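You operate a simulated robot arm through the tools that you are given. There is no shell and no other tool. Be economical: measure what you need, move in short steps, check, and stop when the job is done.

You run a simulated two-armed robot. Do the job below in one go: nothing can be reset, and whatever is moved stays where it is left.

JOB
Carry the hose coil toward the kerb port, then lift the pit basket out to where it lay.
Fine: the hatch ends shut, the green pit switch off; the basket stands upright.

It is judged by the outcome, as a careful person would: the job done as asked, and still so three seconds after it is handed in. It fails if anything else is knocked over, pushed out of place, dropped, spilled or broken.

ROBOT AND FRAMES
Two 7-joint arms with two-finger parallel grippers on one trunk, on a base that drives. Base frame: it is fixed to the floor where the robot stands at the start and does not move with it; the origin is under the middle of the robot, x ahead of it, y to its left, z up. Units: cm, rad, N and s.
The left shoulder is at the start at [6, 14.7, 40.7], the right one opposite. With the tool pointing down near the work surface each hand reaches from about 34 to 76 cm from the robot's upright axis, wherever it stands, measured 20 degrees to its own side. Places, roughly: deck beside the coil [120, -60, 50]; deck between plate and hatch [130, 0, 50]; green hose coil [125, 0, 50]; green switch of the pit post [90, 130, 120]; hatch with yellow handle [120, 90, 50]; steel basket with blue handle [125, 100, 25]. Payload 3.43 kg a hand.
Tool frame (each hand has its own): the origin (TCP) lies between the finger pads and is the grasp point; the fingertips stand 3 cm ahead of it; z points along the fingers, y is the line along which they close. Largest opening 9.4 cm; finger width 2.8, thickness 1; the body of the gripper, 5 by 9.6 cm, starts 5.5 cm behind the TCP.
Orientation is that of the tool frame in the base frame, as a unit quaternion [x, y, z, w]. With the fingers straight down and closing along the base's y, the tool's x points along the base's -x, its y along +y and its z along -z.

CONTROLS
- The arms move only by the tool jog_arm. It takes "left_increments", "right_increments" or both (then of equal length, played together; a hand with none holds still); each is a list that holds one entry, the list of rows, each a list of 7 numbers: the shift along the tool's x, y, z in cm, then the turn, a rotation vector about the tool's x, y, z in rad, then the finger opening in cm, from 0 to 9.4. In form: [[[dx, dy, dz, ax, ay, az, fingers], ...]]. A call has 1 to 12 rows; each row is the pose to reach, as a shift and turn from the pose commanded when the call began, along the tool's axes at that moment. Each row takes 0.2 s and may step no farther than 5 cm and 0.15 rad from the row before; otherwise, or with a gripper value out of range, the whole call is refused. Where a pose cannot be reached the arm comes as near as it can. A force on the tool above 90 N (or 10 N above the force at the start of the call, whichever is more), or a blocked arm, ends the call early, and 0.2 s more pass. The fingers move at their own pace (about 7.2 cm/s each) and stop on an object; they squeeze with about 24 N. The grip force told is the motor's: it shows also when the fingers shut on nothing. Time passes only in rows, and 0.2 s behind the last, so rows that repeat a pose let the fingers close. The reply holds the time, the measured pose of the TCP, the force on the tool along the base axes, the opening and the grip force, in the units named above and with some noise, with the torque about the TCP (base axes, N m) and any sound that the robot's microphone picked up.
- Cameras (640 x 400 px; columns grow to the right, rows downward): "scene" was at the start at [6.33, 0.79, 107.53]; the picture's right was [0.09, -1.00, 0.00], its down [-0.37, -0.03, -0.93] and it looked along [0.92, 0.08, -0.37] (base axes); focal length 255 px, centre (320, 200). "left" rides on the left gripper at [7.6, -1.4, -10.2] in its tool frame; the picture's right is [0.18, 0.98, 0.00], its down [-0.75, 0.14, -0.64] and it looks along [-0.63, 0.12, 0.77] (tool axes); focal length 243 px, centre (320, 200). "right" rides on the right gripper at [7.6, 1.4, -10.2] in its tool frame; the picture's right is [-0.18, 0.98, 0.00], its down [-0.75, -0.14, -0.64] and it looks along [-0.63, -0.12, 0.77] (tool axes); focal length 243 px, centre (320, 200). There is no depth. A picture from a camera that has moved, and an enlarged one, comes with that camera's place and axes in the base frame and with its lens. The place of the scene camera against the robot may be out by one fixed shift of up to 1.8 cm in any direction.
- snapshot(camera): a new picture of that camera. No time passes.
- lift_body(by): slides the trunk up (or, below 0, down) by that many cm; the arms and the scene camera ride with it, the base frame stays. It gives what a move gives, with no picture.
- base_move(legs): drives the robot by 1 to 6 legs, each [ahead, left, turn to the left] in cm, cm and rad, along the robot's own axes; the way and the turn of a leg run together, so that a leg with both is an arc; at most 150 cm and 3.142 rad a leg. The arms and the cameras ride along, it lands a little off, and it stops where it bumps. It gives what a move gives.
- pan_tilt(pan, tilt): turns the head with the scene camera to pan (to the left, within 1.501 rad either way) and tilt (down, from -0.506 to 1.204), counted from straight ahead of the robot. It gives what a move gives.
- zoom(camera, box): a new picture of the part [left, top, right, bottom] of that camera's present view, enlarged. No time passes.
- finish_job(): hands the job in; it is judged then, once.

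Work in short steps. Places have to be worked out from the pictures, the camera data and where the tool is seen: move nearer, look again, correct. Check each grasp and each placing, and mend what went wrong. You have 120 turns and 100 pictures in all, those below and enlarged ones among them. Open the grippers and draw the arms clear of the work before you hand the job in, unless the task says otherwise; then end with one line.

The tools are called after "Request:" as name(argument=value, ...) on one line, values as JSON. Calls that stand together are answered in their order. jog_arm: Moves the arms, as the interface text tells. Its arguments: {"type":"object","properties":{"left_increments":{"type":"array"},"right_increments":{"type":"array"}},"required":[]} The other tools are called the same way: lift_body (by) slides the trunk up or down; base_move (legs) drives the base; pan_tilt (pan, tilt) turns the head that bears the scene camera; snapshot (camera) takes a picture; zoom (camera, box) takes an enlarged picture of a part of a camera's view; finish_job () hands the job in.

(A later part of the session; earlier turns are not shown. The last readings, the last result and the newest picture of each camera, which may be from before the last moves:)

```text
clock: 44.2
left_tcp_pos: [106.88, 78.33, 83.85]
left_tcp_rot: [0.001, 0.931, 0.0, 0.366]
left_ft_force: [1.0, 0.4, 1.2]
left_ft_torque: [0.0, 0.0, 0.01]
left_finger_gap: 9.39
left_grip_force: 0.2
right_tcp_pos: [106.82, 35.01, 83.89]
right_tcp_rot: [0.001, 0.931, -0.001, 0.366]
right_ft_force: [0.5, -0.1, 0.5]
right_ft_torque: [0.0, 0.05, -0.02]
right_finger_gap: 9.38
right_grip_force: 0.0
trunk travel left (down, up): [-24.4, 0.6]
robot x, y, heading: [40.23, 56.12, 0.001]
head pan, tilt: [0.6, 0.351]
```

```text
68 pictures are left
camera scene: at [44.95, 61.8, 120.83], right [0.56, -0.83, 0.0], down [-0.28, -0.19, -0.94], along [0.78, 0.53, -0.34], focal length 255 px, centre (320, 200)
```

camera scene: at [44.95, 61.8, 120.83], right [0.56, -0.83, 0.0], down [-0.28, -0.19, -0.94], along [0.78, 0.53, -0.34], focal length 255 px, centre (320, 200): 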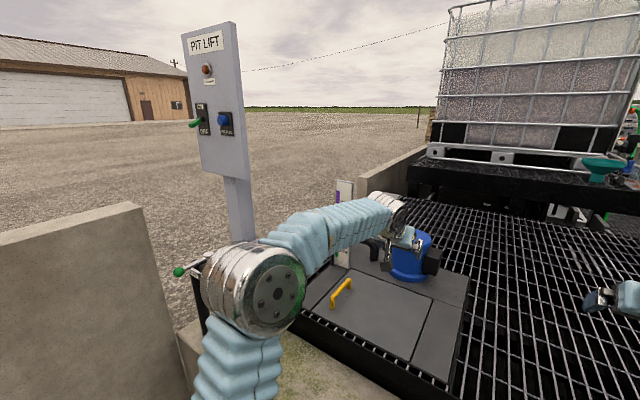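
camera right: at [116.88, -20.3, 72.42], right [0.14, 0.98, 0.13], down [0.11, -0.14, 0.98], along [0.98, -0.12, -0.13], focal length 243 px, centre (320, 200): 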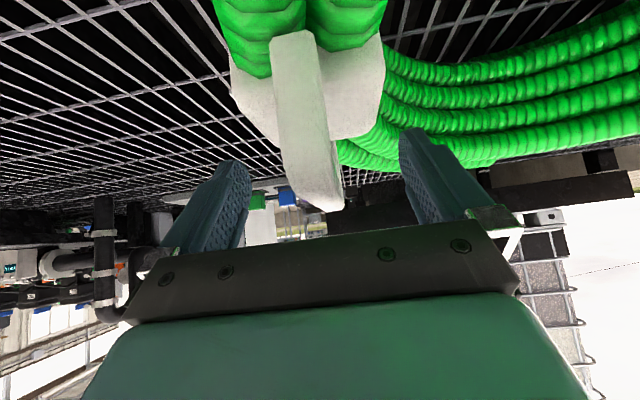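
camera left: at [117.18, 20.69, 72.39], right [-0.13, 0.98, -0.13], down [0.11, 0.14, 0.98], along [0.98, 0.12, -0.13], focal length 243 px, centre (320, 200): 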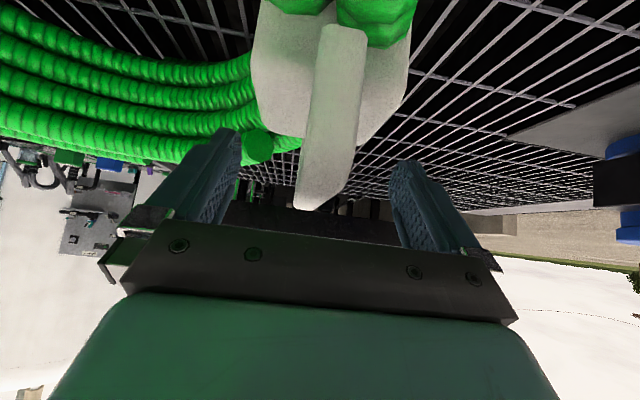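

Request:
zoom(camera="scene", box=[170, 20, 260, 150])

Request:
zoom(camera="scene", box=[290, 170, 480, 390])

```text
3.08 times, centred on (215, 85) of scene
camera zoom: at [44.95, 61.8, 120.83], right [0.56, -0.83, 0.0], down [-0.28, -0.19, -0.94], along [0.78, 0.53, -0.34], focal length 784 px, centre (643, 554)
```

zoom: 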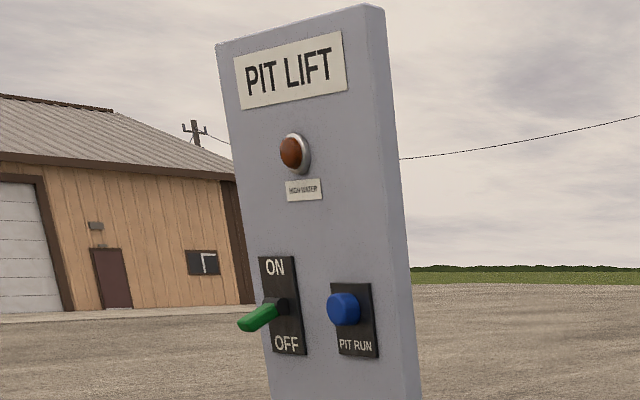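

```text
1.82 times, centred on (385, 280) of scene
camera zoom: at [44.95, 61.8, 120.83], right [0.56, -0.83, 0.0], down [-0.28, -0.19, -0.94], along [0.78, 0.53, -0.34], focal length 463 px, centre (202, 54)
```

zoom: 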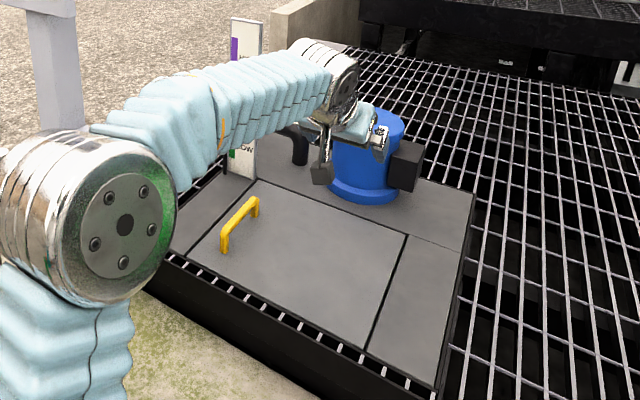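

The switch lever sits in the OFF position and the lamp is dark. Handle bar: x 110–120, y≈100, z≈57. I'll drive to (48,68) to set the left hand near it.

Request:
base_move(legs=[[8, 12, 0]])

Request:
pan_tilt(pan=0.35, tilt=0.65)

Request:
snapshot(camera="scene")

Request:
snapshot(camera="left")

```text
clock: 45.5
left_tcp_pos: [114.87, 90.32, 83.93]
left_tcp_rot: [0.001, 0.931, 0.0, 0.366]
left_ft_force: [0.3, -0.3, -0.1]
left_ft_torque: [-0.02, 0.01, -0.04]
left_finger_gap: 9.41
left_grip_force: 0.0
right_tcp_pos: [114.8, 47.21, 83.93]
right_tcp_rot: [0.001, 0.931, 0.0, 0.366]
right_ft_force: [-0.2, 0.2, -0.3]
right_ft_torque: [0.0, 0.01, -0.03]
right_finger_gap: 9.41
right_grip_force: 0.1
trunk travel left (down, up): [-24.4, 0.6]
robot x, y, heading: [48.68, 68.73, -0.006]
head pan, tilt: [0.6, 0.351]
```

```text
clock: 46.3
left_tcp_pos: [114.99, 90.39, 83.85]
left_tcp_rot: [0.002, 0.931, -0.001, 0.365]
left_ft_force: [0.7, -0.4, -0.1]
left_ft_torque: [0.0, 0.01, 0.01]
left_finger_gap: 9.41
left_grip_force: 0.0
right_tcp_pos: [114.91, 47.17, 83.99]
right_tcp_rot: [0.001, 0.931, 0.0, 0.366]
right_ft_force: [0.5, 0.4, -0.5]
right_ft_torque: [-0.03, -0.05, 0.02]
right_finger_gap: 9.41
right_grip_force: 0.0
trunk travel left (down, up): [-24.4, 0.6]
robot x, y, heading: [48.1, 68.56, -0.002]
head pan, tilt: [0.351, 0.649]
```

```text
65 pictures are left
camera scene: at [53.47, 71.64, 118.14], right [0.34, -0.94, 0.0], down [-0.57, -0.21, -0.8], along [0.75, 0.27, -0.6], focal length 255 px, centre (320, 200)
```

scene: 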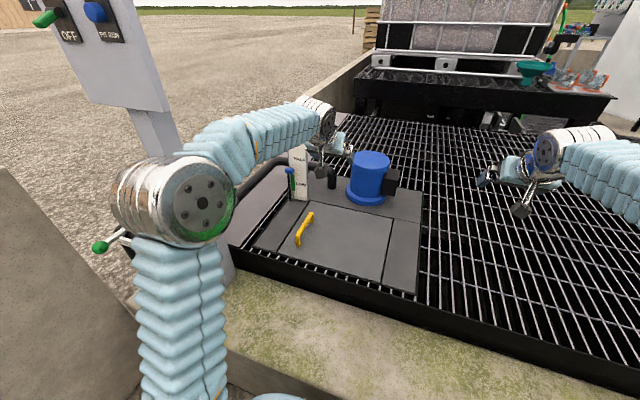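

```text
64 pictures are left
camera left: at [102.45, 89.17, 86.13], right [-0.13, 0.98, -0.13], down [0.12, 0.14, 0.98], along [0.98, 0.12, -0.13], focal length 243 px, centre (320, 200)
```

left: 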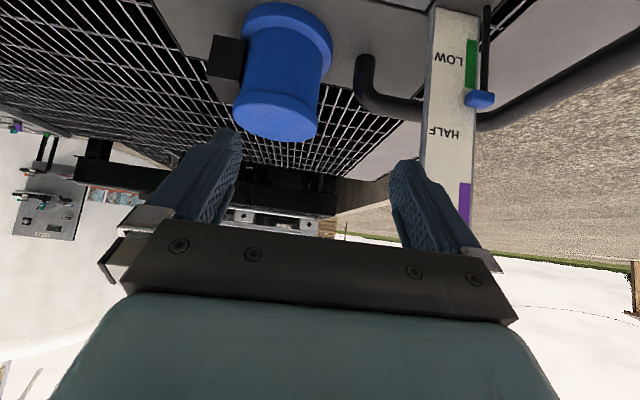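

I'll bring the left hand over the handle: 9.6 cm left, 16 cm down, with a steeper hand, then look.

Request:
jog_arm(left_increments=[[[1.8, 1.6, 1.95, 0, 0.06, 0, 9.4], [3.6, 3.2, 3.9, 0, 0.12, 0, 9.4], [5.5, 4.8, 5.85, 0, 0.18, 0, 9.4], [7.3, 6.4, 7.8, 0, 0.24, 0, 9.4], [9.1, 8, 9.75, 0, 0.3, 0, 9.4], [10.9, 9.6, 11.7, 0, 0.35, 0, 9.4]]])

Request:
snapshot(camera="left")

Request:
snapshot(camera="scene")

```text
clock: 47.7
left_tcp_pos: [115.14, 99.85, 67.96]
left_tcp_rot: [0.001, 0.98, -0.001, 0.197]
left_ft_force: [-0.2, 0.5, 0.6]
left_ft_torque: [-0.01, 0.01, 0.01]
left_finger_gap: 9.38
left_grip_force: 0.0
right_tcp_pos: [114.79, 47.37, 84.05]
right_tcp_rot: [0.001, 0.931, 0.0, 0.365]
right_ft_force: [0.5, -0.4, -0.3]
right_ft_torque: [0.0, -0.01, 0.01]
right_finger_gap: 9.41
right_grip_force: 0.1
trunk travel left (down, up): [-24.4, 0.6]
robot x, y, heading: [48.38, 68.54, 0.001]
head pan, tilt: [0.351, 0.649]
```

```text
63 pictures are left
camera left: at [104.06, 98.67, 74.33], right [-0.17, 0.98, -0.07], down [0.45, 0.14, 0.88], along [0.88, 0.11, -0.46], focal length 243 px, centre (320, 200)
```

left: 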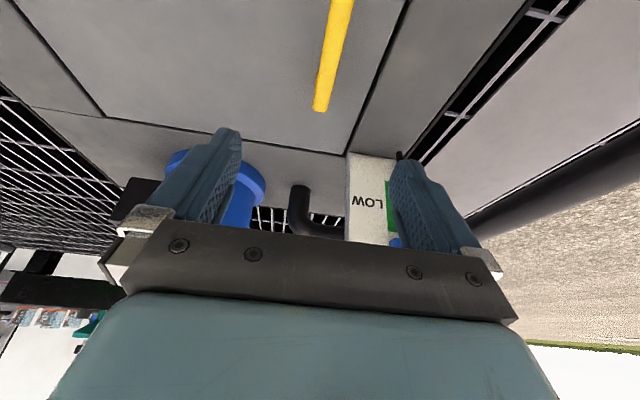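

```text
62 pictures are left
camera scene: at [53.45, 71.62, 118.13], right [0.34, -0.94, 0.0], down [-0.57, -0.21, -0.8], along [0.75, 0.27, -0.6], focal length 255 px, centre (320, 200)
```

scene: 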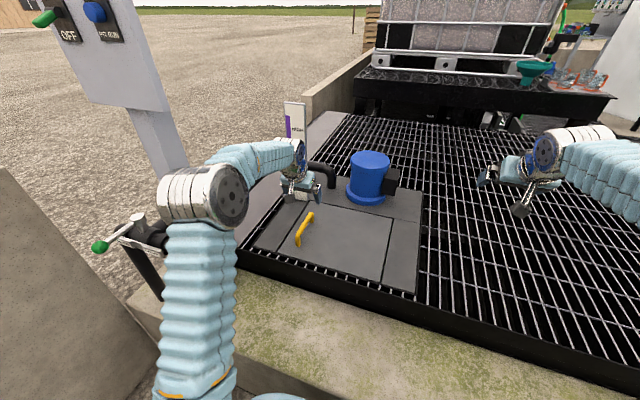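

Handle bar is at y≈100.0, aligned with the fingers. Down 10 cm.

Request:
jog_arm(left_increments=[[[1.3, 0.1, 3, 0, 0, 0, 9.4], [2.6, 0.1, 6, 0, 0, 0, 9.4], [3.9, 0.1, 9.2, 0, 0, 0, 9.4], [3.9, 0.1, 9.2, 0, 0, 0, 5], [3.9, 0.1, 9.2, 0, 0, 0, 2], [3.9, 0.1, 9.2, 0, 0, 0, 0], [3.9, 0.1, 9.2, 0, 0, 0, 0], [3.9, 0.1, 9.2, 0, 0, 0, 0]]])

Request:
snapshot(camera="left")

```text
clock: 49.5
left_tcp_pos: [115.01, 100.02, 58.41]
left_tcp_rot: [0.002, 0.979, 0.0, 0.203]
left_ft_force: [-0.5, 1.4, 24.1]
left_ft_torque: [0.1, 0.04, -0.13]
left_finger_gap: 0.0
left_grip_force: 33.1
right_tcp_pos: [114.71, 47.22, 84.11]
right_tcp_rot: [0.001, 0.93, 0.0, 0.367]
right_ft_force: [0.8, -0.2, 0.1]
right_ft_torque: [0.0, 0.0, 0.03]
right_finger_gap: 9.42
right_grip_force: 0.1
trunk travel left (down, up): [-24.4, 0.6]
robot x, y, heading: [48.4, 68.35, -0.004]
head pan, tilt: [0.351, 0.649]
```

```text
61 pictures are left
camera left: at [103.99, 98.79, 64.64], right [-0.17, 0.98, -0.07], down [0.44, 0.14, 0.89], along [0.88, 0.12, -0.45], focal length 243 px, centre (320, 200)
```

left: 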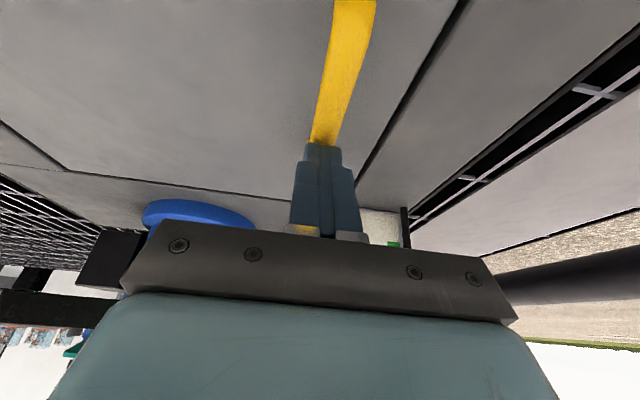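

The fingers closed on top of the bar; its top is at z≈55.5. I'll rise a little, open, go 2.2 cm lower than now, and close.

Request:
jog_arm(left_increments=[[[-0.4, 0, -0.9, 0, 0, 0, 0], [-0.4, 0, -0.9, 0, 0, 0, 4], [-0.4, 0, -0.9, 0, 0, 0, 6], [-0.4, 0, -0.9, 0, 0, 0, 6], [0.4, 0, 1, 0, 0, 0, 6], [0.9, 0, 2, 0, 0, 0, 6], [0.9, 0, 2, 0, 0, 0, 3], [0.9, 0, 2, 0, 0, 0, 0], [0.9, 0, 2, 0, 0, 0, 0], [0.9, 0, 2, 0, 0, 0, 0]]])

```text
clock: 51.7
left_tcp_pos: [114.92, 100.04, 55.81]
left_tcp_rot: [0.001, 0.98, -0.001, 0.198]
left_ft_force: [-0.6, -3.5, -1.8]
left_ft_torque: [-0.08, -0.57, 0.39]
left_finger_gap: 1.47
left_grip_force: 45.4
right_tcp_pos: [114.9, 47.31, 83.96]
right_tcp_rot: [0.002, 0.931, 0.0, 0.366]
right_ft_force: [0.4, -0.2, 0.1]
right_ft_torque: [-0.05, 0.01, 0.03]
right_finger_gap: 9.39
right_grip_force: 0.0
trunk travel left (down, up): [-24.4, 0.6]
robot x, y, heading: [47.97, 68.52, -0.002]
head pan, tilt: [0.351, 0.649]
```

Bar gripped (1.5 cm). First a small arc upward about the presumed hinge at y≈70, to feel the hatch.

Request:
jog_arm(left_increments=[[[-0.5, -0.2, -1.2, 0, 0, 0, 0], [-1.0, -0.5, -2.4, 0, 0, 0, 0], [-1.5, -0.85, -3.6, 0, 0, 0, 0], [-2.0, -1.2, -4.7, 0, 0, 0, 0]]])

Request:
snapshot(camera="scene")

```text
clock: 52.7
left_tcp_pos: [115.09, 98.87, 60.7]
left_tcp_rot: [0.002, 0.98, -0.001, 0.197]
left_ft_force: [-0.4, -6.6, -9.4]
left_ft_torque: [0.02, -0.05, 0.35]
left_finger_gap: 1.45
left_grip_force: 44.8
right_tcp_pos: [114.85, 47.3, 83.96]
right_tcp_rot: [0.002, 0.93, -0.001, 0.367]
right_ft_force: [-0.6, 0.5, 0.3]
right_ft_torque: [0.02, -0.01, 0.02]
right_finger_gap: 9.39
right_grip_force: 0.1
trunk travel left (down, up): [-24.4, 0.6]
robot x, y, heading: [48.1, 68.33, -0.001]
head pan, tilt: [0.351, 0.649]
```

```text
60 pictures are left
camera scene: at [53.54, 71.63, 118.12], right [0.34, -0.94, 0.0], down [-0.57, -0.21, -0.8], along [0.75, 0.27, -0.61], focal length 255 px, centre (320, 200)
```

scene: 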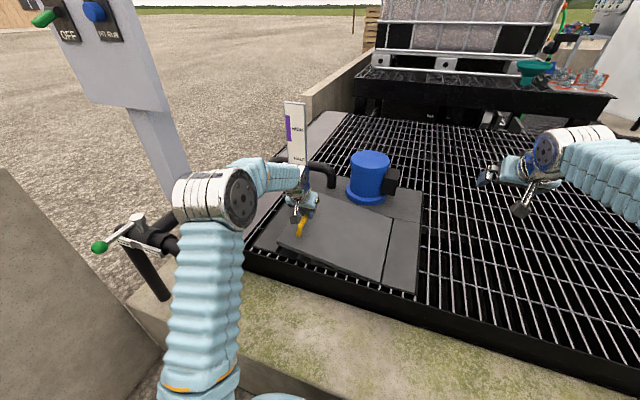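

The hatch swings (about 9 N). I'll continue along the arc to about 50°.

Request:
jog_arm(left_increments=[[[-0.8, -0.7, -1.8, 0, 0, 0, 0], [-1.5, -1.6, -3.6, 0, 0, 0, 0], [-2.25, -2.6, -5.3, 0, 0, 0, 0], [-3.0, -3.7, -7.0, 0, 0, 0, 0], [-3.6, -5.0, -8.6, 0, 0, 0, 0], [-4.25, -6.3, -10.0, 0, 0, 0, 0], [-4.8, -7.7, -11.4, 0, 0, 0, 0], [-5.4, -9.3, -12.7, 0, 0, 0, 0]]])

Request:
snapshot(camera="scene")

```text
clock: 54.5
left_tcp_pos: [114.9, 89.43, 74.59]
left_tcp_rot: [0.001, 0.98, 0.0, 0.197]
left_ft_force: [-13.6, -9.1, -18.3]
left_ft_torque: [-0.03, 0.16, 0.34]
left_finger_gap: 1.49
left_grip_force: 45.4
right_tcp_pos: [114.89, 47.33, 83.89]
right_tcp_rot: [0.001, 0.931, 0.0, 0.365]
right_ft_force: [-0.1, -0.1, -0.6]
right_ft_torque: [-0.02, 0.01, -0.05]
right_finger_gap: 9.4
right_grip_force: 0.0
trunk travel left (down, up): [-24.4, 0.6]
robot x, y, heading: [48.19, 68.65, -0.005]
head pan, tilt: [0.351, 0.649]
```

```text
59 pictures are left
camera scene: at [53.5, 71.63, 118.12], right [0.34, -0.94, 0.0], down [-0.57, -0.21, -0.8], along [0.75, 0.27, -0.6], focal length 255 px, centre (320, 200)
```

scene: 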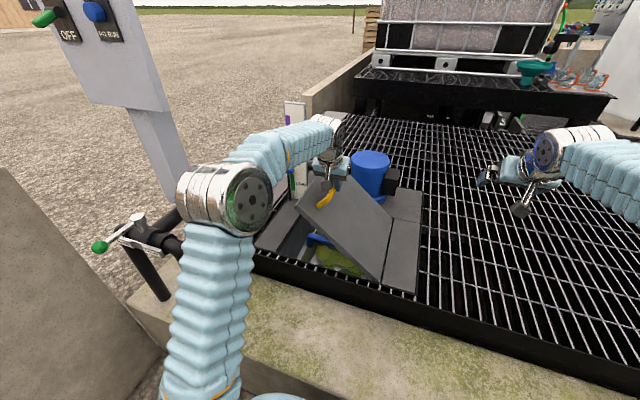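

Basket (blue handle) visible below. The 20 N force is mostly radial, so my arc is too wide; I'll ease 0.8 cm toward the hinge and re-read.

Request:
jog_arm(left_increments=[[[0.15, -0.25, 0.3, 0, 0, 0, 0], [0.3, -0.5, 0.6, 0, 0, 0, 0]]])

Request:
zoom(camera="scene", box=[230, 130, 430, 300])

```text
clock: 55.1
left_tcp_pos: [114.93, 89.62, 74.46]
left_tcp_rot: [-0.002, 0.979, 0.002, 0.204]
left_ft_force: [-10.5, 18.7, 18.5]
left_ft_torque: [0.43, 1.15, -0.15]
left_finger_gap: 1.49
left_grip_force: 45.0
right_tcp_pos: [114.74, 47.43, 84.08]
right_tcp_rot: [0.001, 0.93, 0.0, 0.366]
right_ft_force: [-0.9, 0.6, -0.1]
right_ft_torque: [-0.01, 0.01, 0.01]
right_finger_gap: 9.41
right_grip_force: 0.1
trunk travel left (down, up): [-24.4, 0.6]
robot x, y, heading: [48.08, 68.57, -0.004]
head pan, tilt: [0.351, 0.649]
```

```text
2.35 times, centred on (330, 215) of scene
camera zoom: at [53.26, 71.76, 118.2], right [0.34, -0.94, 0.0], down [-0.57, -0.21, -0.8], along [0.75, 0.27, -0.6], focal length 599 px, centre (296, 165)
```

zoom: 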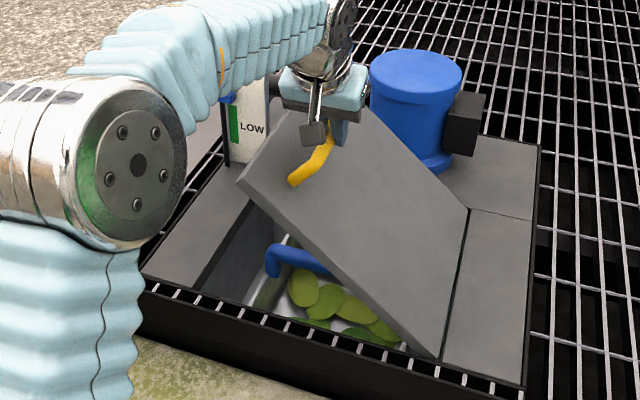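

The fit confirms the hinge at (y 70.06, z 51.2), R 30.3, and the basket with lettuce-like load is visible in the pit. I'll continue to about 82° with a small outward correction.

Request:
jog_arm(left_increments=[[[-0.44, -1.3, -1.55, 0, 0, 0, 0], [-0.91, -3.1, -2.66, 0, 0, 0, 0], [-1.32, -4.9, -3.62, 0, 0, 0, 0], [-1.69, -6.8, -4.5, 0, 0, 0, 0], [-2.0, -8.8, -5.23, 0, 0, 0, 0], [-2.26, -10.8, -5.83, 0, 0, 0, 0], [-2.45, -12.8, -6.29, 0, 0, 0, 0], [-2.59, -14.9, -6.61, 0, 0, 0, 0]]])

Request:
snapshot(camera="scene")

```text
clock: 56.9
left_tcp_pos: [114.8, 74.02, 80.92]
left_tcp_rot: [0.002, 0.98, -0.001, 0.199]
left_ft_force: [19.0, 2.2, 7.5]
left_ft_torque: [0.19, -1.27, 0.6]
left_finger_gap: 1.48
left_grip_force: 44.6
right_tcp_pos: [114.85, 47.3, 84.01]
right_tcp_rot: [0.002, 0.931, 0.0, 0.365]
right_ft_force: [-0.8, 0.5, 0.4]
right_ft_torque: [-0.02, -0.01, 0.0]
right_finger_gap: 9.39
right_grip_force: 0.1
trunk travel left (down, up): [-24.4, 0.6]
robot x, y, heading: [47.9, 68.51, 0.0]
head pan, tilt: [0.351, 0.649]
```

```text
57 pictures are left
camera scene: at [53.56, 71.65, 118.12], right [0.34, -0.94, 0.0], down [-0.57, -0.21, -0.8], along [0.75, 0.27, -0.61], focal length 255 px, centre (320, 200)
```

scene: 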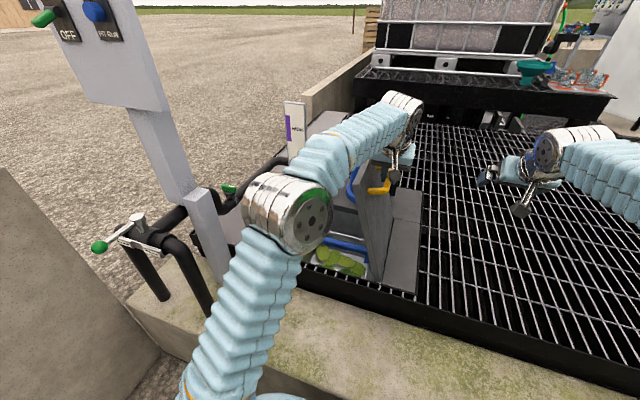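

At about 82°. I'll move the right hand 15 cm to the right for space, then push on past vertical to find the stop.

Request:
jog_arm(right_increments=[[[0, -4, 0, 0, 0, 0, 9.4], [0, -8, 0, 0, 0, 0, 9.4], [0, -12, 0, 0, 0, 0, 9.4], [0, -15, 0, 0, 0, 0, 9.4]]])

Request:
jog_arm(left_increments=[[[-0.25, -2, -0.1, 0, 0, 0, 0], [-0.3, -4, -0.2, 0, 0, 0, 0], [-0.25, -5.5, -0.1, 0, 0, 0, 0], [-0.2, -7.1, 0, 0, 0, 0, 0], [-0.1, -8.6, 0.25, 0, 0, 0, 0], [0, -10.2, 0.45, 0, 0, 0, 0]]])

Request:
snapshot(camera="scene")

```text
clock: 57.9
left_tcp_pos: [114.84, 74.18, 80.86]
left_tcp_rot: [0.002, 0.98, -0.002, 0.197]
left_ft_force: [15.3, 0.4, 0.0]
left_ft_torque: [-0.12, -0.93, 0.36]
left_finger_gap: 1.47
left_grip_force: 45.1
right_tcp_pos: [114.71, 32.37, 83.96]
right_tcp_rot: [0.002, 0.931, 0.0, 0.366]
right_ft_force: [-0.6, 0.9, 0.2]
right_ft_torque: [0.01, 0.04, -0.01]
right_finger_gap: 9.41
right_grip_force: 0.1
trunk travel left (down, up): [-24.4, 0.6]
robot x, y, heading: [48.11, 68.63, -0.001]
head pan, tilt: [0.351, 0.649]
```

```text
clock: 59.3
left_tcp_pos: [114.72, 64.06, 80.55]
left_tcp_rot: [0.001, 0.98, 0.001, 0.197]
left_ft_force: [-19.5, 7.9, -4.9]
left_ft_torque: [1.93, 1.4, 0.9]
left_finger_gap: 1.47
left_grip_force: 45.0
right_tcp_pos: [114.54, 32.26, 84.04]
right_tcp_rot: [0.002, 0.93, -0.001, 0.367]
right_ft_force: [-0.5, 0.6, -0.4]
right_ft_torque: [-0.03, 0.04, 0.0]
right_finger_gap: 9.42
right_grip_force: 0.1
trunk travel left (down, up): [-24.4, 0.6]
robot x, y, heading: [48.52, 68.65, -0.005]
head pan, tilt: [0.351, 0.649]
```

```text
56 pictures are left
camera scene: at [53.36, 71.68, 118.14], right [0.34, -0.94, 0.0], down [-0.57, -0.21, -0.8], along [0.75, 0.27, -0.6], focal length 255 px, centre (320, 200)
```

scene: 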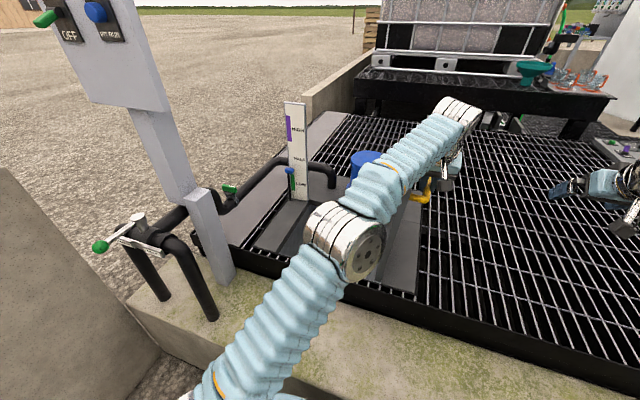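

At about 101° something resists (+8 N, torque). I'll slacken the grip to 3 cm, still surrounding the bar, to see how the hatch behaves by itself.

Request:
jog_arm(left_increments=[[[0, 0, 0, 0, 0, 0, 2.2], [0, 0, 0, 0, 0, 0, 3], [0, 0, 0, 0, 0, 0, 3]]])

Request:
snapshot(camera="left")

Request:
zoom(camera="scene", box=[300, 90, 520, 300])

```text
clock: 60.1
left_tcp_pos: [114.83, 63.85, 80.71]
left_tcp_rot: [0.001, 0.98, 0.0, 0.198]
left_ft_force: [1.3, -0.5, 1.7]
left_ft_torque: [0.09, 0.1, -0.01]
left_finger_gap: 3.01
left_grip_force: 0.2
right_tcp_pos: [114.81, 32.26, 83.99]
right_tcp_rot: [0.0, 0.931, 0.0, 0.365]
right_ft_force: [0.6, 0.0, -0.3]
right_ft_torque: [0.0, 0.02, -0.03]
right_finger_gap: 9.41
right_grip_force: 0.1
trunk travel left (down, up): [-24.4, 0.6]
robot x, y, heading: [48.14, 68.65, -0.004]
head pan, tilt: [0.351, 0.649]
```

```text
55 pictures are left
camera left: at [103.91, 62.76, 87.06], right [-0.17, 0.98, -0.07], down [0.44, 0.14, 0.88], along [0.88, 0.12, -0.46], focal length 243 px, centre (320, 200)
```

left: 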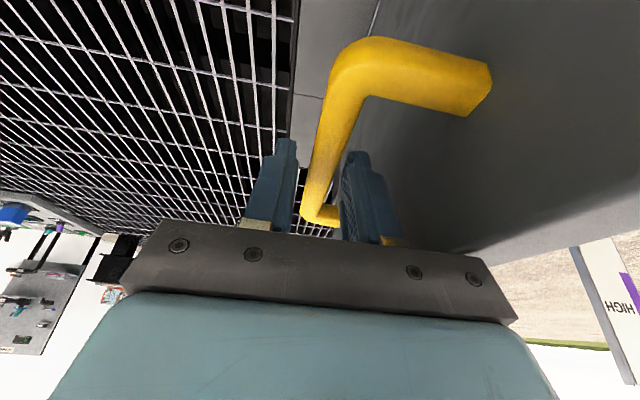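

```text
1.90 times, centred on (410, 195) of scene
camera zoom: at [53.47, 71.62, 118.14], right [0.34, -0.94, 0.0], down [-0.57, -0.21, -0.8], along [0.75, 0.27, -0.6], focal length 485 px, centre (149, 210)
```

zoom: 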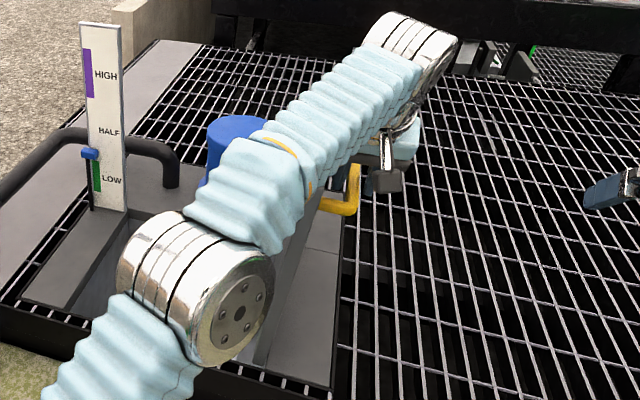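

The hatch stands by itself past vertical with no force on my fingers. I'll withdraw the hand upward from the bar and check.

Request:
jog_arm(left_increments=[[[0, 0, -1.5, 0, 0, 0, 3.2], [0, 0, -4, 0, 0, 0, 3.2], [0, 0, -8, 0, 0, 0, 3.2], [0, 0, -11, 0, 0, 0, 3.2]]])

Request:
snapshot(camera="left")

Request:
snapshot(camera="scene")

```text
clock: 61.1
left_tcp_pos: [109.38, 64.81, 90.04]
left_tcp_rot: [0.002, 0.98, 0.0, 0.198]
left_ft_force: [-0.6, 1.2, 0.6]
left_ft_torque: [0.02, -0.02, 0.0]
left_finger_gap: 3.23
left_grip_force: 0.2
left hand out of reach, approached as far as the arm can: row 3, 4
right_tcp_pos: [114.69, 32.19, 84.01]
right_tcp_rot: [0.002, 0.931, 0.0, 0.366]
right_ft_force: [0.3, -0.3, -0.4]
right_ft_torque: [0.0, 0.01, -0.02]
right_finger_gap: 9.39
right_grip_force: 0.0
trunk travel left (down, up): [-24.4, 0.6]
robot x, y, heading: [48.15, 69.09, -0.003]
head pan, tilt: [0.351, 0.649]
```

```text
53 pictures are left
camera left: at [98.24, 63.55, 96.52], right [-0.17, 0.98, -0.07], down [0.45, 0.14, 0.88], along [0.88, 0.12, -0.46], focal length 243 px, centre (320, 200)
```

left: 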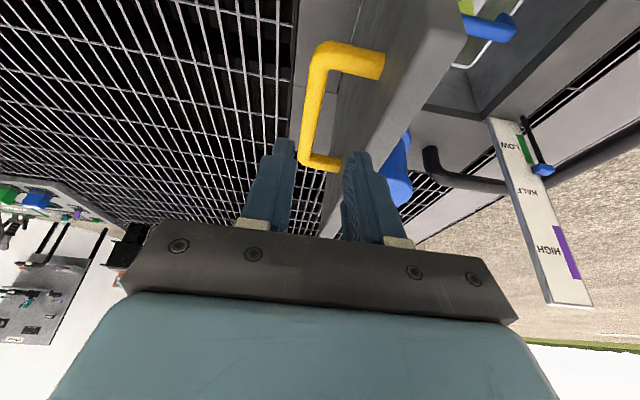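

```text
52 pictures are left
camera scene: at [53.47, 71.61, 118.13], right [0.34, -0.94, 0.0], down [-0.57, -0.21, -0.8], along [0.75, 0.27, -0.6], focal length 255 px, centre (320, 200)
```

scene: 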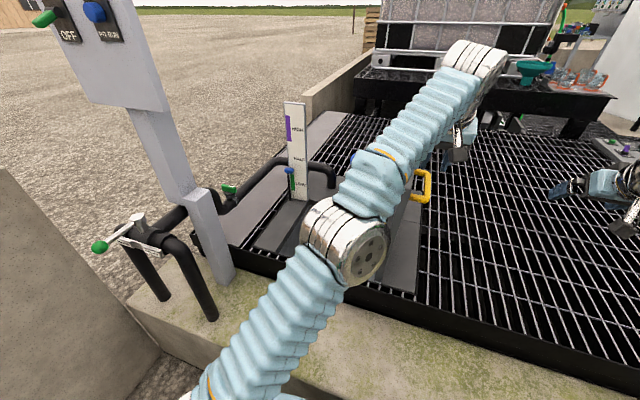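

Hatch stays open. I'll back the base 14 cm so the left hand clears the hatch edge, swing the hand left, then look into the pit.

Request:
base_move(legs=[[-15, 0, 0]])

Request:
jog_arm(left_increments=[[[0, 4, 0, 0, 0, 0, 9.4], [0, 8, 0, 0, 0, 0, 9.4], [0, 12, 0, 0, 0, 0, 9.4], [0, 16, 0, 0, 0, 0, 9.4], [0, 20, 0, 0, 0, 0, 9.4], [0, 24, 0, 0, 0, 0, 9.4], [0, 28, 0, 0, 0, 0, 9.4]]])

Request:
snapshot(camera="scene")

Request:
snapshot(camera="left")

```text
clock: 62.5
left_tcp_pos: [94.1, 64.71, 89.95]
left_tcp_rot: [0.002, 0.98, -0.001, 0.199]
left_ft_force: [0.8, 0.8, 0.3]
left_ft_torque: [0.04, 0.02, 0.0]
left_finger_gap: 3.19
left_grip_force: 0.1
right_tcp_pos: [99.48, 32.28, 84.01]
right_tcp_rot: [0.001, 0.931, 0.0, 0.365]
right_ft_force: [0.9, 0.8, -0.5]
right_ft_torque: [-0.01, 0.01, -0.04]
right_finger_gap: 9.42
right_grip_force: 0.1
trunk travel left (down, up): [-24.4, 0.6]
robot x, y, heading: [33.06, 68.86, -0.002]
head pan, tilt: [0.351, 0.649]
```

```text
clock: 64.1
left_tcp_pos: [94.33, 92.76, 90.2]
left_tcp_rot: [0.003, 0.98, 0.0, 0.198]
left_ft_force: [0.6, -0.3, -0.4]
left_ft_torque: [-0.02, 0.02, 0.0]
left_finger_gap: 9.38
left_grip_force: 0.0
right_tcp_pos: [99.63, 32.26, 84.01]
right_tcp_rot: [0.002, 0.931, 0.0, 0.365]
right_ft_force: [0.0, -0.4, -0.2]
right_ft_torque: [0.02, 0.0, 0.04]
right_finger_gap: 9.41
right_grip_force: 0.0
trunk travel left (down, up): [-24.4, 0.6]
robot x, y, heading: [33.15, 68.6, -0.001]
head pan, tilt: [0.351, 0.649]
```

```text
51 pictures are left
camera scene: at [38.39, 71.65, 118.13], right [0.34, -0.94, 0.0], down [-0.57, -0.21, -0.8], along [0.75, 0.27, -0.6], focal length 255 px, centre (320, 200)
```

scene: 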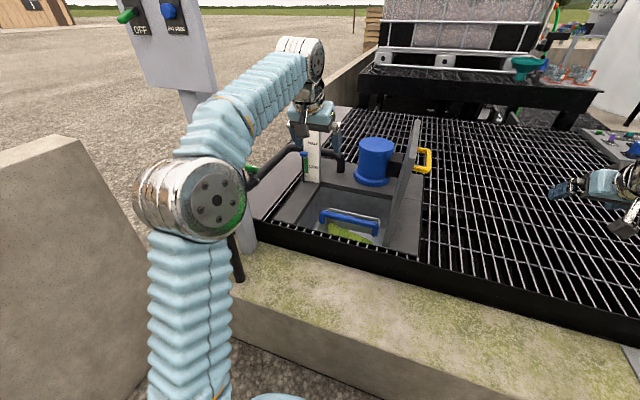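

```text
50 pictures are left
camera left: at [83.23, 91.59, 96.57], right [-0.16, 0.98, -0.07], down [0.44, 0.14, 0.88], along [0.88, 0.11, -0.46], focal length 243 px, centre (320, 200)
```

left: 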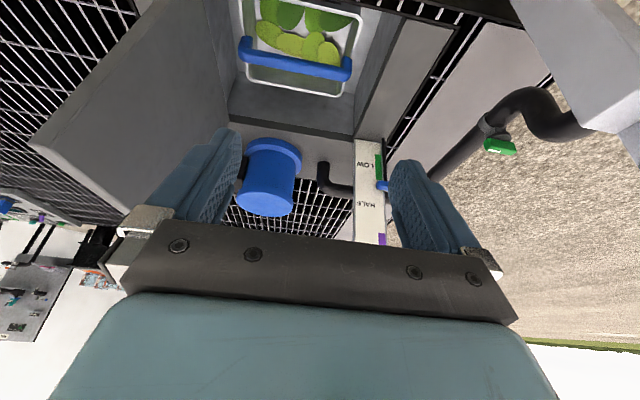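

Basket with a blue bail (bar along y) visible. I'll enlarge both views to locate it and check for water.

Request:
zoom(camera="scene", box=[270, 170, 430, 270])

Request:
zoom(camera="left", box=[200, 0, 400, 125])

```text
4.00 times, centred on (350, 220) of scene
camera zoom: at [38.39, 71.65, 118.13], right [0.34, -0.94, 0.0], down [-0.57, -0.21, -0.8], along [0.75, 0.27, -0.6], focal length 1019 px, centre (200, 120)
```

zoom: 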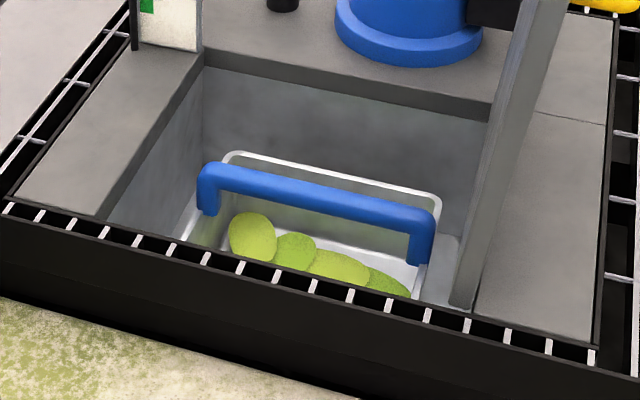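

```text
3.20 times, centred on (300, 62) of left
camera zoom: at [83.23, 91.59, 96.57], right [-0.16, 0.98, -0.07], down [0.44, 0.14, 0.88], along [0.88, 0.11, -0.46], focal length 776 px, centre (384, 640)
```

zoom: 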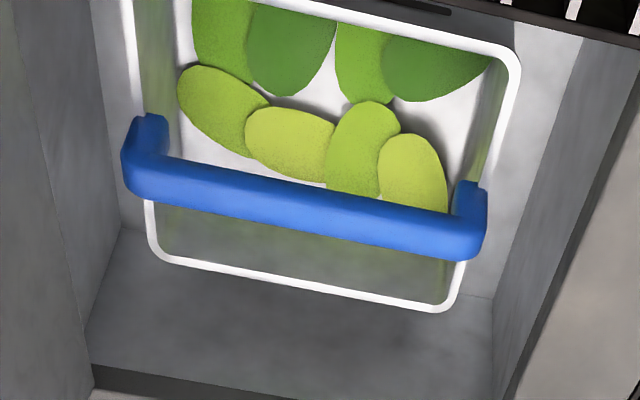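

No water over the basket; it is dry with green contents. The bail bar runs along y at about (121,88,43). I'll turn the left hand 90° about its axis so that it closes along x.

Request:
jog_arm(left_increments=[[[0, 0, 0, 0, 0, 0.143, 9.4], [0, 0, 0, 0, 0, 0.286, 9.4], [0, 0, 0, 0, 0, 0.429, 9.4], [0, 0, 0, 0, 0, 0.571, 9.4], [0, 0, 0, 0, 0, 0.714, 9.4], [0, 0, 0, 0, 0, 0.857, 9.4], [0, 0, 0, 0, 0, 1.0, 9.4], [0, 0, 0, 0, 0, 1.143, 9.4], [0, 0, 0, 0, 0, 1.286, 9.4], [0, 0, 0, 0, 0, 1.429, 9.4], [0, 0, 0, 0, 0, 1.571, 9.4]]])

Request:
base_move(legs=[[12, -4, 0]])

Request:
snapshot(camera="scene")

Request:
snapshot(camera="left")

```text
clock: 66.5
left_tcp_pos: [94.3, 92.73, 90.11]
left_tcp_rot: [0.695, 0.691, 0.14, 0.141]
left_ft_force: [-1.2, -0.1, -0.4]
left_ft_torque: [0.0, 0.0, 0.03]
left_finger_gap: 9.41
left_grip_force: 0.0
right_tcp_pos: [99.72, 32.25, 83.99]
right_tcp_rot: [0.002, 0.93, -0.001, 0.366]
right_ft_force: [1.2, -0.2, 0.9]
right_ft_torque: [0.02, 0.01, 0.02]
right_finger_gap: 9.4
right_grip_force: 0.1
trunk travel left (down, up): [-24.4, 0.6]
robot x, y, heading: [33.06, 68.68, -0.002]
head pan, tilt: [0.351, 0.649]
```

```text
clock: 67.8
left_tcp_pos: [106.24, 88.77, 89.95]
left_tcp_rot: [0.695, 0.691, 0.14, 0.141]
left_ft_force: [0.0, 0.4, 0.4]
left_ft_torque: [0.02, -0.01, 0.01]
left_finger_gap: 9.4
left_grip_force: 0.0
right_tcp_pos: [111.59, 28.1, 83.96]
right_tcp_rot: [0.003, 0.931, -0.001, 0.366]
right_ft_force: [-0.6, 0.5, 0.3]
right_ft_torque: [-0.01, -0.03, 0.03]
right_finger_gap: 9.43
right_grip_force: 0.1
trunk travel left (down, up): [-24.4, 0.6]
robot x, y, heading: [45.15, 64.68, -0.002]
head pan, tilt: [0.351, 0.649]
```

```text
47 pictures are left
camera scene: at [50.38, 67.6, 118.13], right [0.34, -0.94, 0.0], down [-0.57, -0.21, -0.8], along [0.75, 0.27, -0.6], focal length 255 px, centre (320, 200)
```

scene: 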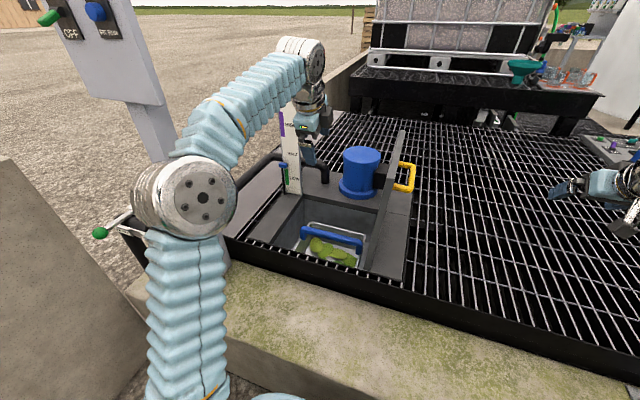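

```text
46 pictures are left
camera left: at [101.05, 96.51, 98.89], right [0.91, 0.18, 0.38], down [-0.12, -0.75, 0.65], along [0.4, -0.63, -0.66], focal length 243 px, centre (320, 200)
```

left: 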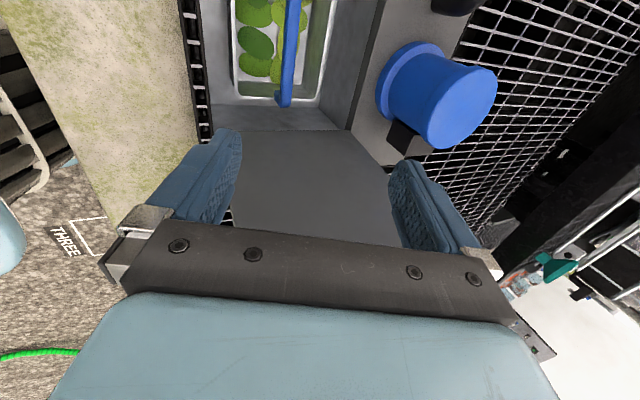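

Triangulation from two left-hand views gives the bar at about (118.7, 88.5, 44.5). I'll drive ahead 4 cm and lower over it to z≈58.

Request:
base_move(legs=[[4, 0, 0]])

Request:
jog_arm(left_increments=[[[0, -0.6, 4.1, 0, 0, 0, 9.4], [0, -1.2, 8.2, 0, 0, 0, 9.4], [0, -1.8, 12.3, 0, 0, 0, 9.4], [0, -2.4, 16.4, 0, 0, 0, 9.4], [0, -3, 20.5, 0, 0, 0, 9.4], [0, -3.6, 24.6, 0, 0, 0, 9.4], [0, -4.2, 28.7, 0, 0, 0, 9.4], [0, -4.7, 32.7, 0, 0, 0, 9.4]]])

Request:
snapshot(camera="left")

Request:
snapshot(camera="scene")

```text
clock: 68.6
left_tcp_pos: [110.27, 88.62, 90.03]
left_tcp_rot: [0.695, 0.691, 0.141, 0.139]
left_ft_force: [0.2, -0.6, -0.1]
left_ft_torque: [0.02, 0.02, 0.02]
left_finger_gap: 9.39
left_grip_force: 0.0
right_tcp_pos: [115.6, 27.96, 84.04]
right_tcp_rot: [0.001, 0.931, 0.0, 0.366]
right_ft_force: [-0.2, -0.3, 0.0]
right_ft_torque: [0.0, 0.0, -0.03]
right_finger_gap: 9.38
right_grip_force: 0.1
trunk travel left (down, up): [-24.4, 0.6]
robot x, y, heading: [48.87, 64.83, -0.002]
head pan, tilt: [0.351, 0.649]
```

```text
clock: 70.4
left_tcp_pos: [118.64, 88.67, 58.12]
left_tcp_rot: [0.695, 0.691, 0.14, 0.141]
left_ft_force: [0.5, 0.3, 0.7]
left_ft_torque: [-0.02, 0.01, 0.01]
left_finger_gap: 9.44
left_grip_force: 0.1
right_tcp_pos: [115.61, 28.1, 83.99]
right_tcp_rot: [0.002, 0.931, 0.0, 0.365]
right_ft_force: [-1.0, -0.8, -0.1]
right_ft_torque: [-0.01, -0.01, -0.01]
right_finger_gap: 9.41
right_grip_force: 0.0
trunk travel left (down, up): [-24.4, 0.6]
robot x, y, heading: [49.36, 64.43, 0.0]
head pan, tilt: [0.351, 0.649]
```

```text
45 pictures are left
camera left: at [113.4, 96.51, 66.93], right [0.91, 0.18, 0.38], down [-0.12, -0.75, 0.65], along [0.4, -0.63, -0.66], focal length 243 px, centre (320, 200)
```

left: 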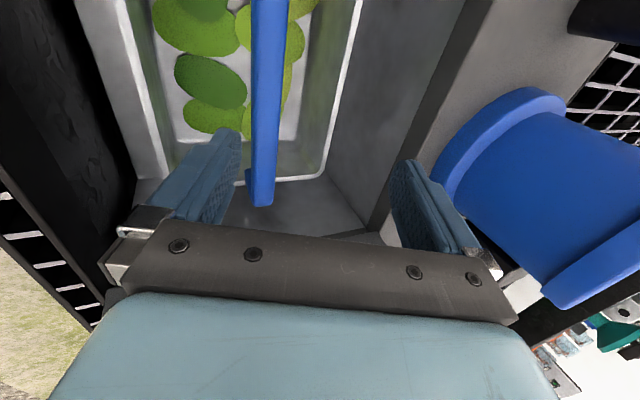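

```text
44 pictures are left
camera scene: at [54.41, 67.57, 118.14], right [0.34, -0.94, 0.0], down [-0.57, -0.21, -0.8], along [0.75, 0.27, -0.6], focal length 255 px, centre (320, 200)
```

scene: 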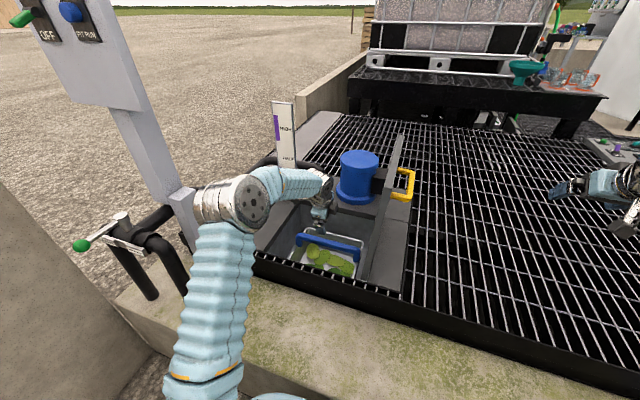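

The bar reads x≈119 at this height, aligned. I'll descend 12 cm and check.

Request:
jog_arm(left_increments=[[[0, -1.4, 3.8, 0, 0, 0, 9.4], [0, -2.9, 7.6, 0, 0, 0, 9.4], [0, -4.3, 11.2, 0, 0, 0, 9.4]]])

Request:
snapshot(camera="left")

Request:
zoom(camera="scene", box=[230, 150, 420, 300])

```text
clock: 71.2
left_tcp_pos: [119.12, 88.57, 46.13]
left_tcp_rot: [0.694, 0.692, 0.139, 0.141]
left_ft_force: [-0.1, -0.4, 0.0]
left_ft_torque: [-0.02, 0.02, -0.03]
left_finger_gap: 9.4
left_grip_force: 0.1
right_tcp_pos: [115.67, 28.15, 83.9]
right_tcp_rot: [0.002, 0.931, 0.0, 0.366]
right_ft_force: [0.5, 0.4, 0.2]
right_ft_torque: [-0.01, -0.02, -0.02]
right_finger_gap: 9.41
right_grip_force: 0.0
trunk travel left (down, up): [-24.4, 0.6]
robot x, y, heading: [49.64, 64.27, -0.007]
head pan, tilt: [0.351, 0.649]
```

```text
43 pictures are left
camera left: at [113.83, 96.41, 54.96], right [0.91, 0.18, 0.38], down [-0.12, -0.75, 0.65], along [0.4, -0.63, -0.66], focal length 243 px, centre (320, 200)
```

left: 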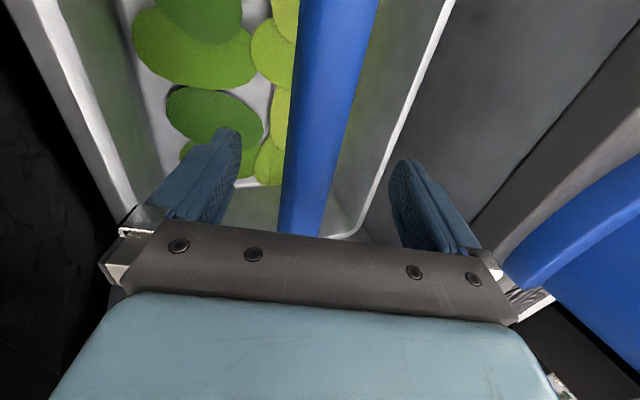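

```text
2.67 times, centred on (325, 225) of scene
camera zoom: at [54.41, 67.57, 118.14], right [0.34, -0.94, 0.0], down [-0.57, -0.21, -0.8], along [0.75, 0.27, -0.6], focal length 679 px, centre (307, 133)
```

zoom: 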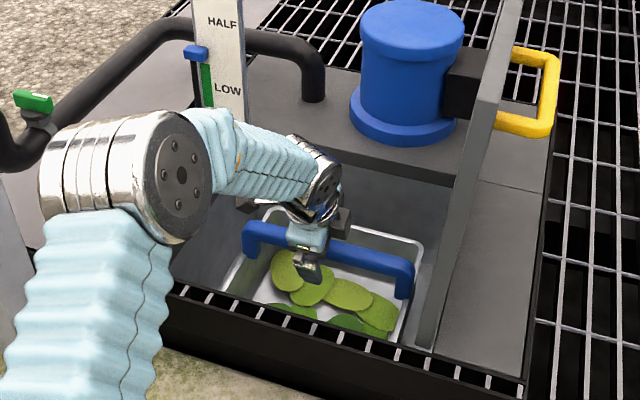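

The bar (z≈44.8) lies between the fingers. Down 1.3 cm more and close.

Request:
jog_arm(left_increments=[[[0, -0.5, 1.2, 0, 0, 0, 9.4], [0, -0.5, 1.2, 0, 0, 0, 6], [0, -0.5, 1.2, 0, 0, 0, 3], [0, -0.5, 1.2, 0, 0, 0, 0], [0, -0.5, 1.2, 0, 0, 0, 0], [0, -0.5, 1.2, 0, 0, 0, 0]]])

Request:
snapshot(camera="left")

```text
clock: 72.6
left_tcp_pos: [119.14, 88.5, 44.89]
left_tcp_rot: [0.695, 0.691, 0.139, 0.141]
left_ft_force: [-0.9, 0.5, -0.2]
left_ft_torque: [-0.06, -0.01, 0.04]
left_finger_gap: 2.8
left_grip_force: 23.7
right_tcp_pos: [115.52, 28.04, 83.96]
right_tcp_rot: [0.003, 0.931, -0.001, 0.366]
right_ft_force: [0.2, 0.2, -0.4]
right_ft_torque: [0.0, 0.01, 0.03]
right_finger_gap: 9.42
right_grip_force: 0.0
trunk travel left (down, up): [-24.4, 0.6]
robot x, y, heading: [49.21, 64.66, -0.011]
head pan, tilt: [0.351, 0.649]
```

```text
41 pictures are left
camera left: at [113.85, 96.41, 53.62], right [0.91, 0.18, 0.38], down [-0.12, -0.75, 0.65], along [0.4, -0.63, -0.66], focal length 243 px, centre (320, 200)
```

left: 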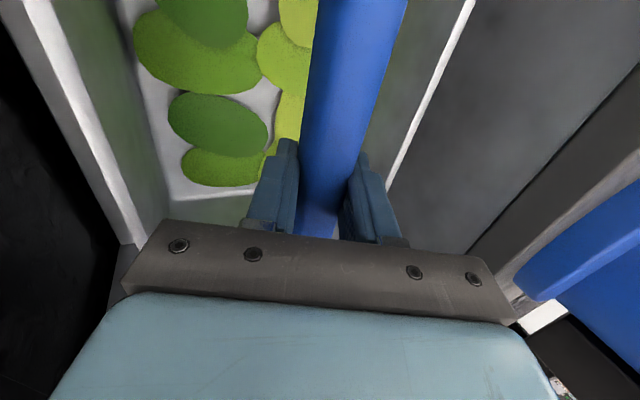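

Gripped on the 2.8 cm bar, centred in y (bar 76.4–100). A test lift of 2 cm to feel the weight.

Request:
jog_arm(left_increments=[[[0, 0.2, -0.5, 0, 0, 0, 0], [0, 0.4, -0.9, 0, 0, 0, 0], [0, 0.8, -1.85, 0, 0, 0, 0], [0, 0.8, -1.85, 0, 0, 0, 0]]])

Request:
zoom(camera="scene", box=[230, 150, 420, 300])

```text
clock: 73.6
left_tcp_pos: [119.09, 88.47, 46.83]
left_tcp_rot: [0.695, 0.692, 0.139, 0.14]
left_ft_force: [0.1, -0.3, -4.0]
left_ft_torque: [0.01, -0.02, 0.01]
left_finger_gap: 2.8
left_grip_force: 23.8
right_tcp_pos: [115.71, 28.05, 83.97]
right_tcp_rot: [0.002, 0.931, 0.0, 0.366]
right_ft_force: [-0.1, 0.7, -0.1]
right_ft_torque: [-0.01, -0.01, -0.02]
right_finger_gap: 9.4
right_grip_force: 0.0
trunk travel left (down, up): [-24.4, 0.6]
robot x, y, heading: [49.21, 64.14, -0.007]
head pan, tilt: [0.351, 0.649]
```

```text
2.67 times, centred on (325, 225) of scene
camera zoom: at [54.46, 67.59, 118.13], right [0.34, -0.94, 0.0], down [-0.57, -0.21, -0.8], along [0.75, 0.27, -0.6], focal length 679 px, centre (307, 133)
```

zoom: 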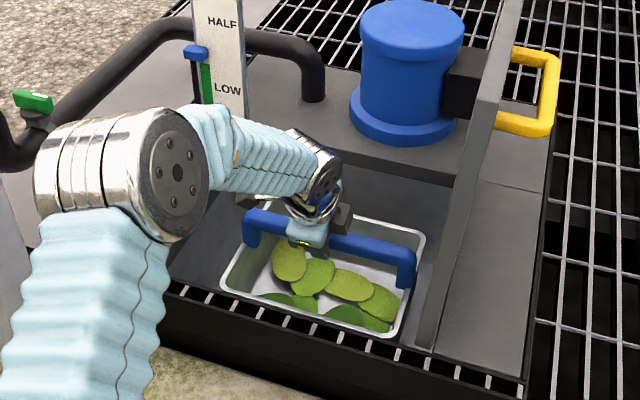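

Basket hangs level, about 4 N. Lifting straight up 35 cm out of the pit.

Request:
jog_arm(left_increments=[[[0, 1.56, -3.68, 0, 0, 0, 0], [0, 3.12, -7.36, 0, 0, 0, 0], [0, 4.68, -11.04, 0, 0, 0, 0], [0, 6.24, -14.72, 0, 0, 0, 0], [0, 7.8, -18.4, 0, 0, 0, 0], [0, 9.36, -22.1, 0, 0, 0, 0], [0, 10.9, -25.8, 0, 0, 0, 0], [0, 12.5, -29.4, 0, 0, 0, 0], [0, 13.6, -32.2, 0, 0, 0, 0]]])

Request:
snapshot(camera="scene")

```text
clock: 75.6
left_tcp_pos: [119.3, 88.62, 81.75]
left_tcp_rot: [0.695, 0.692, 0.138, 0.139]
left_ft_force: [-0.3, -0.4, -4.2]
left_ft_torque: [0.03, 0.02, -0.02]
left_finger_gap: 2.83
left_grip_force: 24.3
right_tcp_pos: [115.57, 28.19, 84.02]
right_tcp_rot: [0.002, 0.931, -0.001, 0.365]
right_ft_force: [0.5, -0.2, -1.0]
right_ft_torque: [0.03, 0.03, 0.01]
right_finger_gap: 9.41
right_grip_force: 0.0
trunk travel left (down, up): [-24.4, 0.6]
robot x, y, heading: [48.67, 64.43, -0.002]
head pan, tilt: [0.351, 0.649]
```

```text
39 pictures are left
camera scene: at [54.47, 67.59, 118.13], right [0.34, -0.94, 0.0], down [-0.57, -0.21, -0.8], along [0.75, 0.27, -0.6], focal length 255 px, centre (320, 200)
```

scene: 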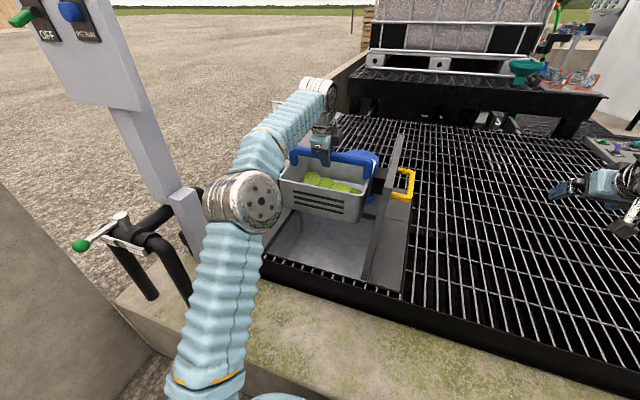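

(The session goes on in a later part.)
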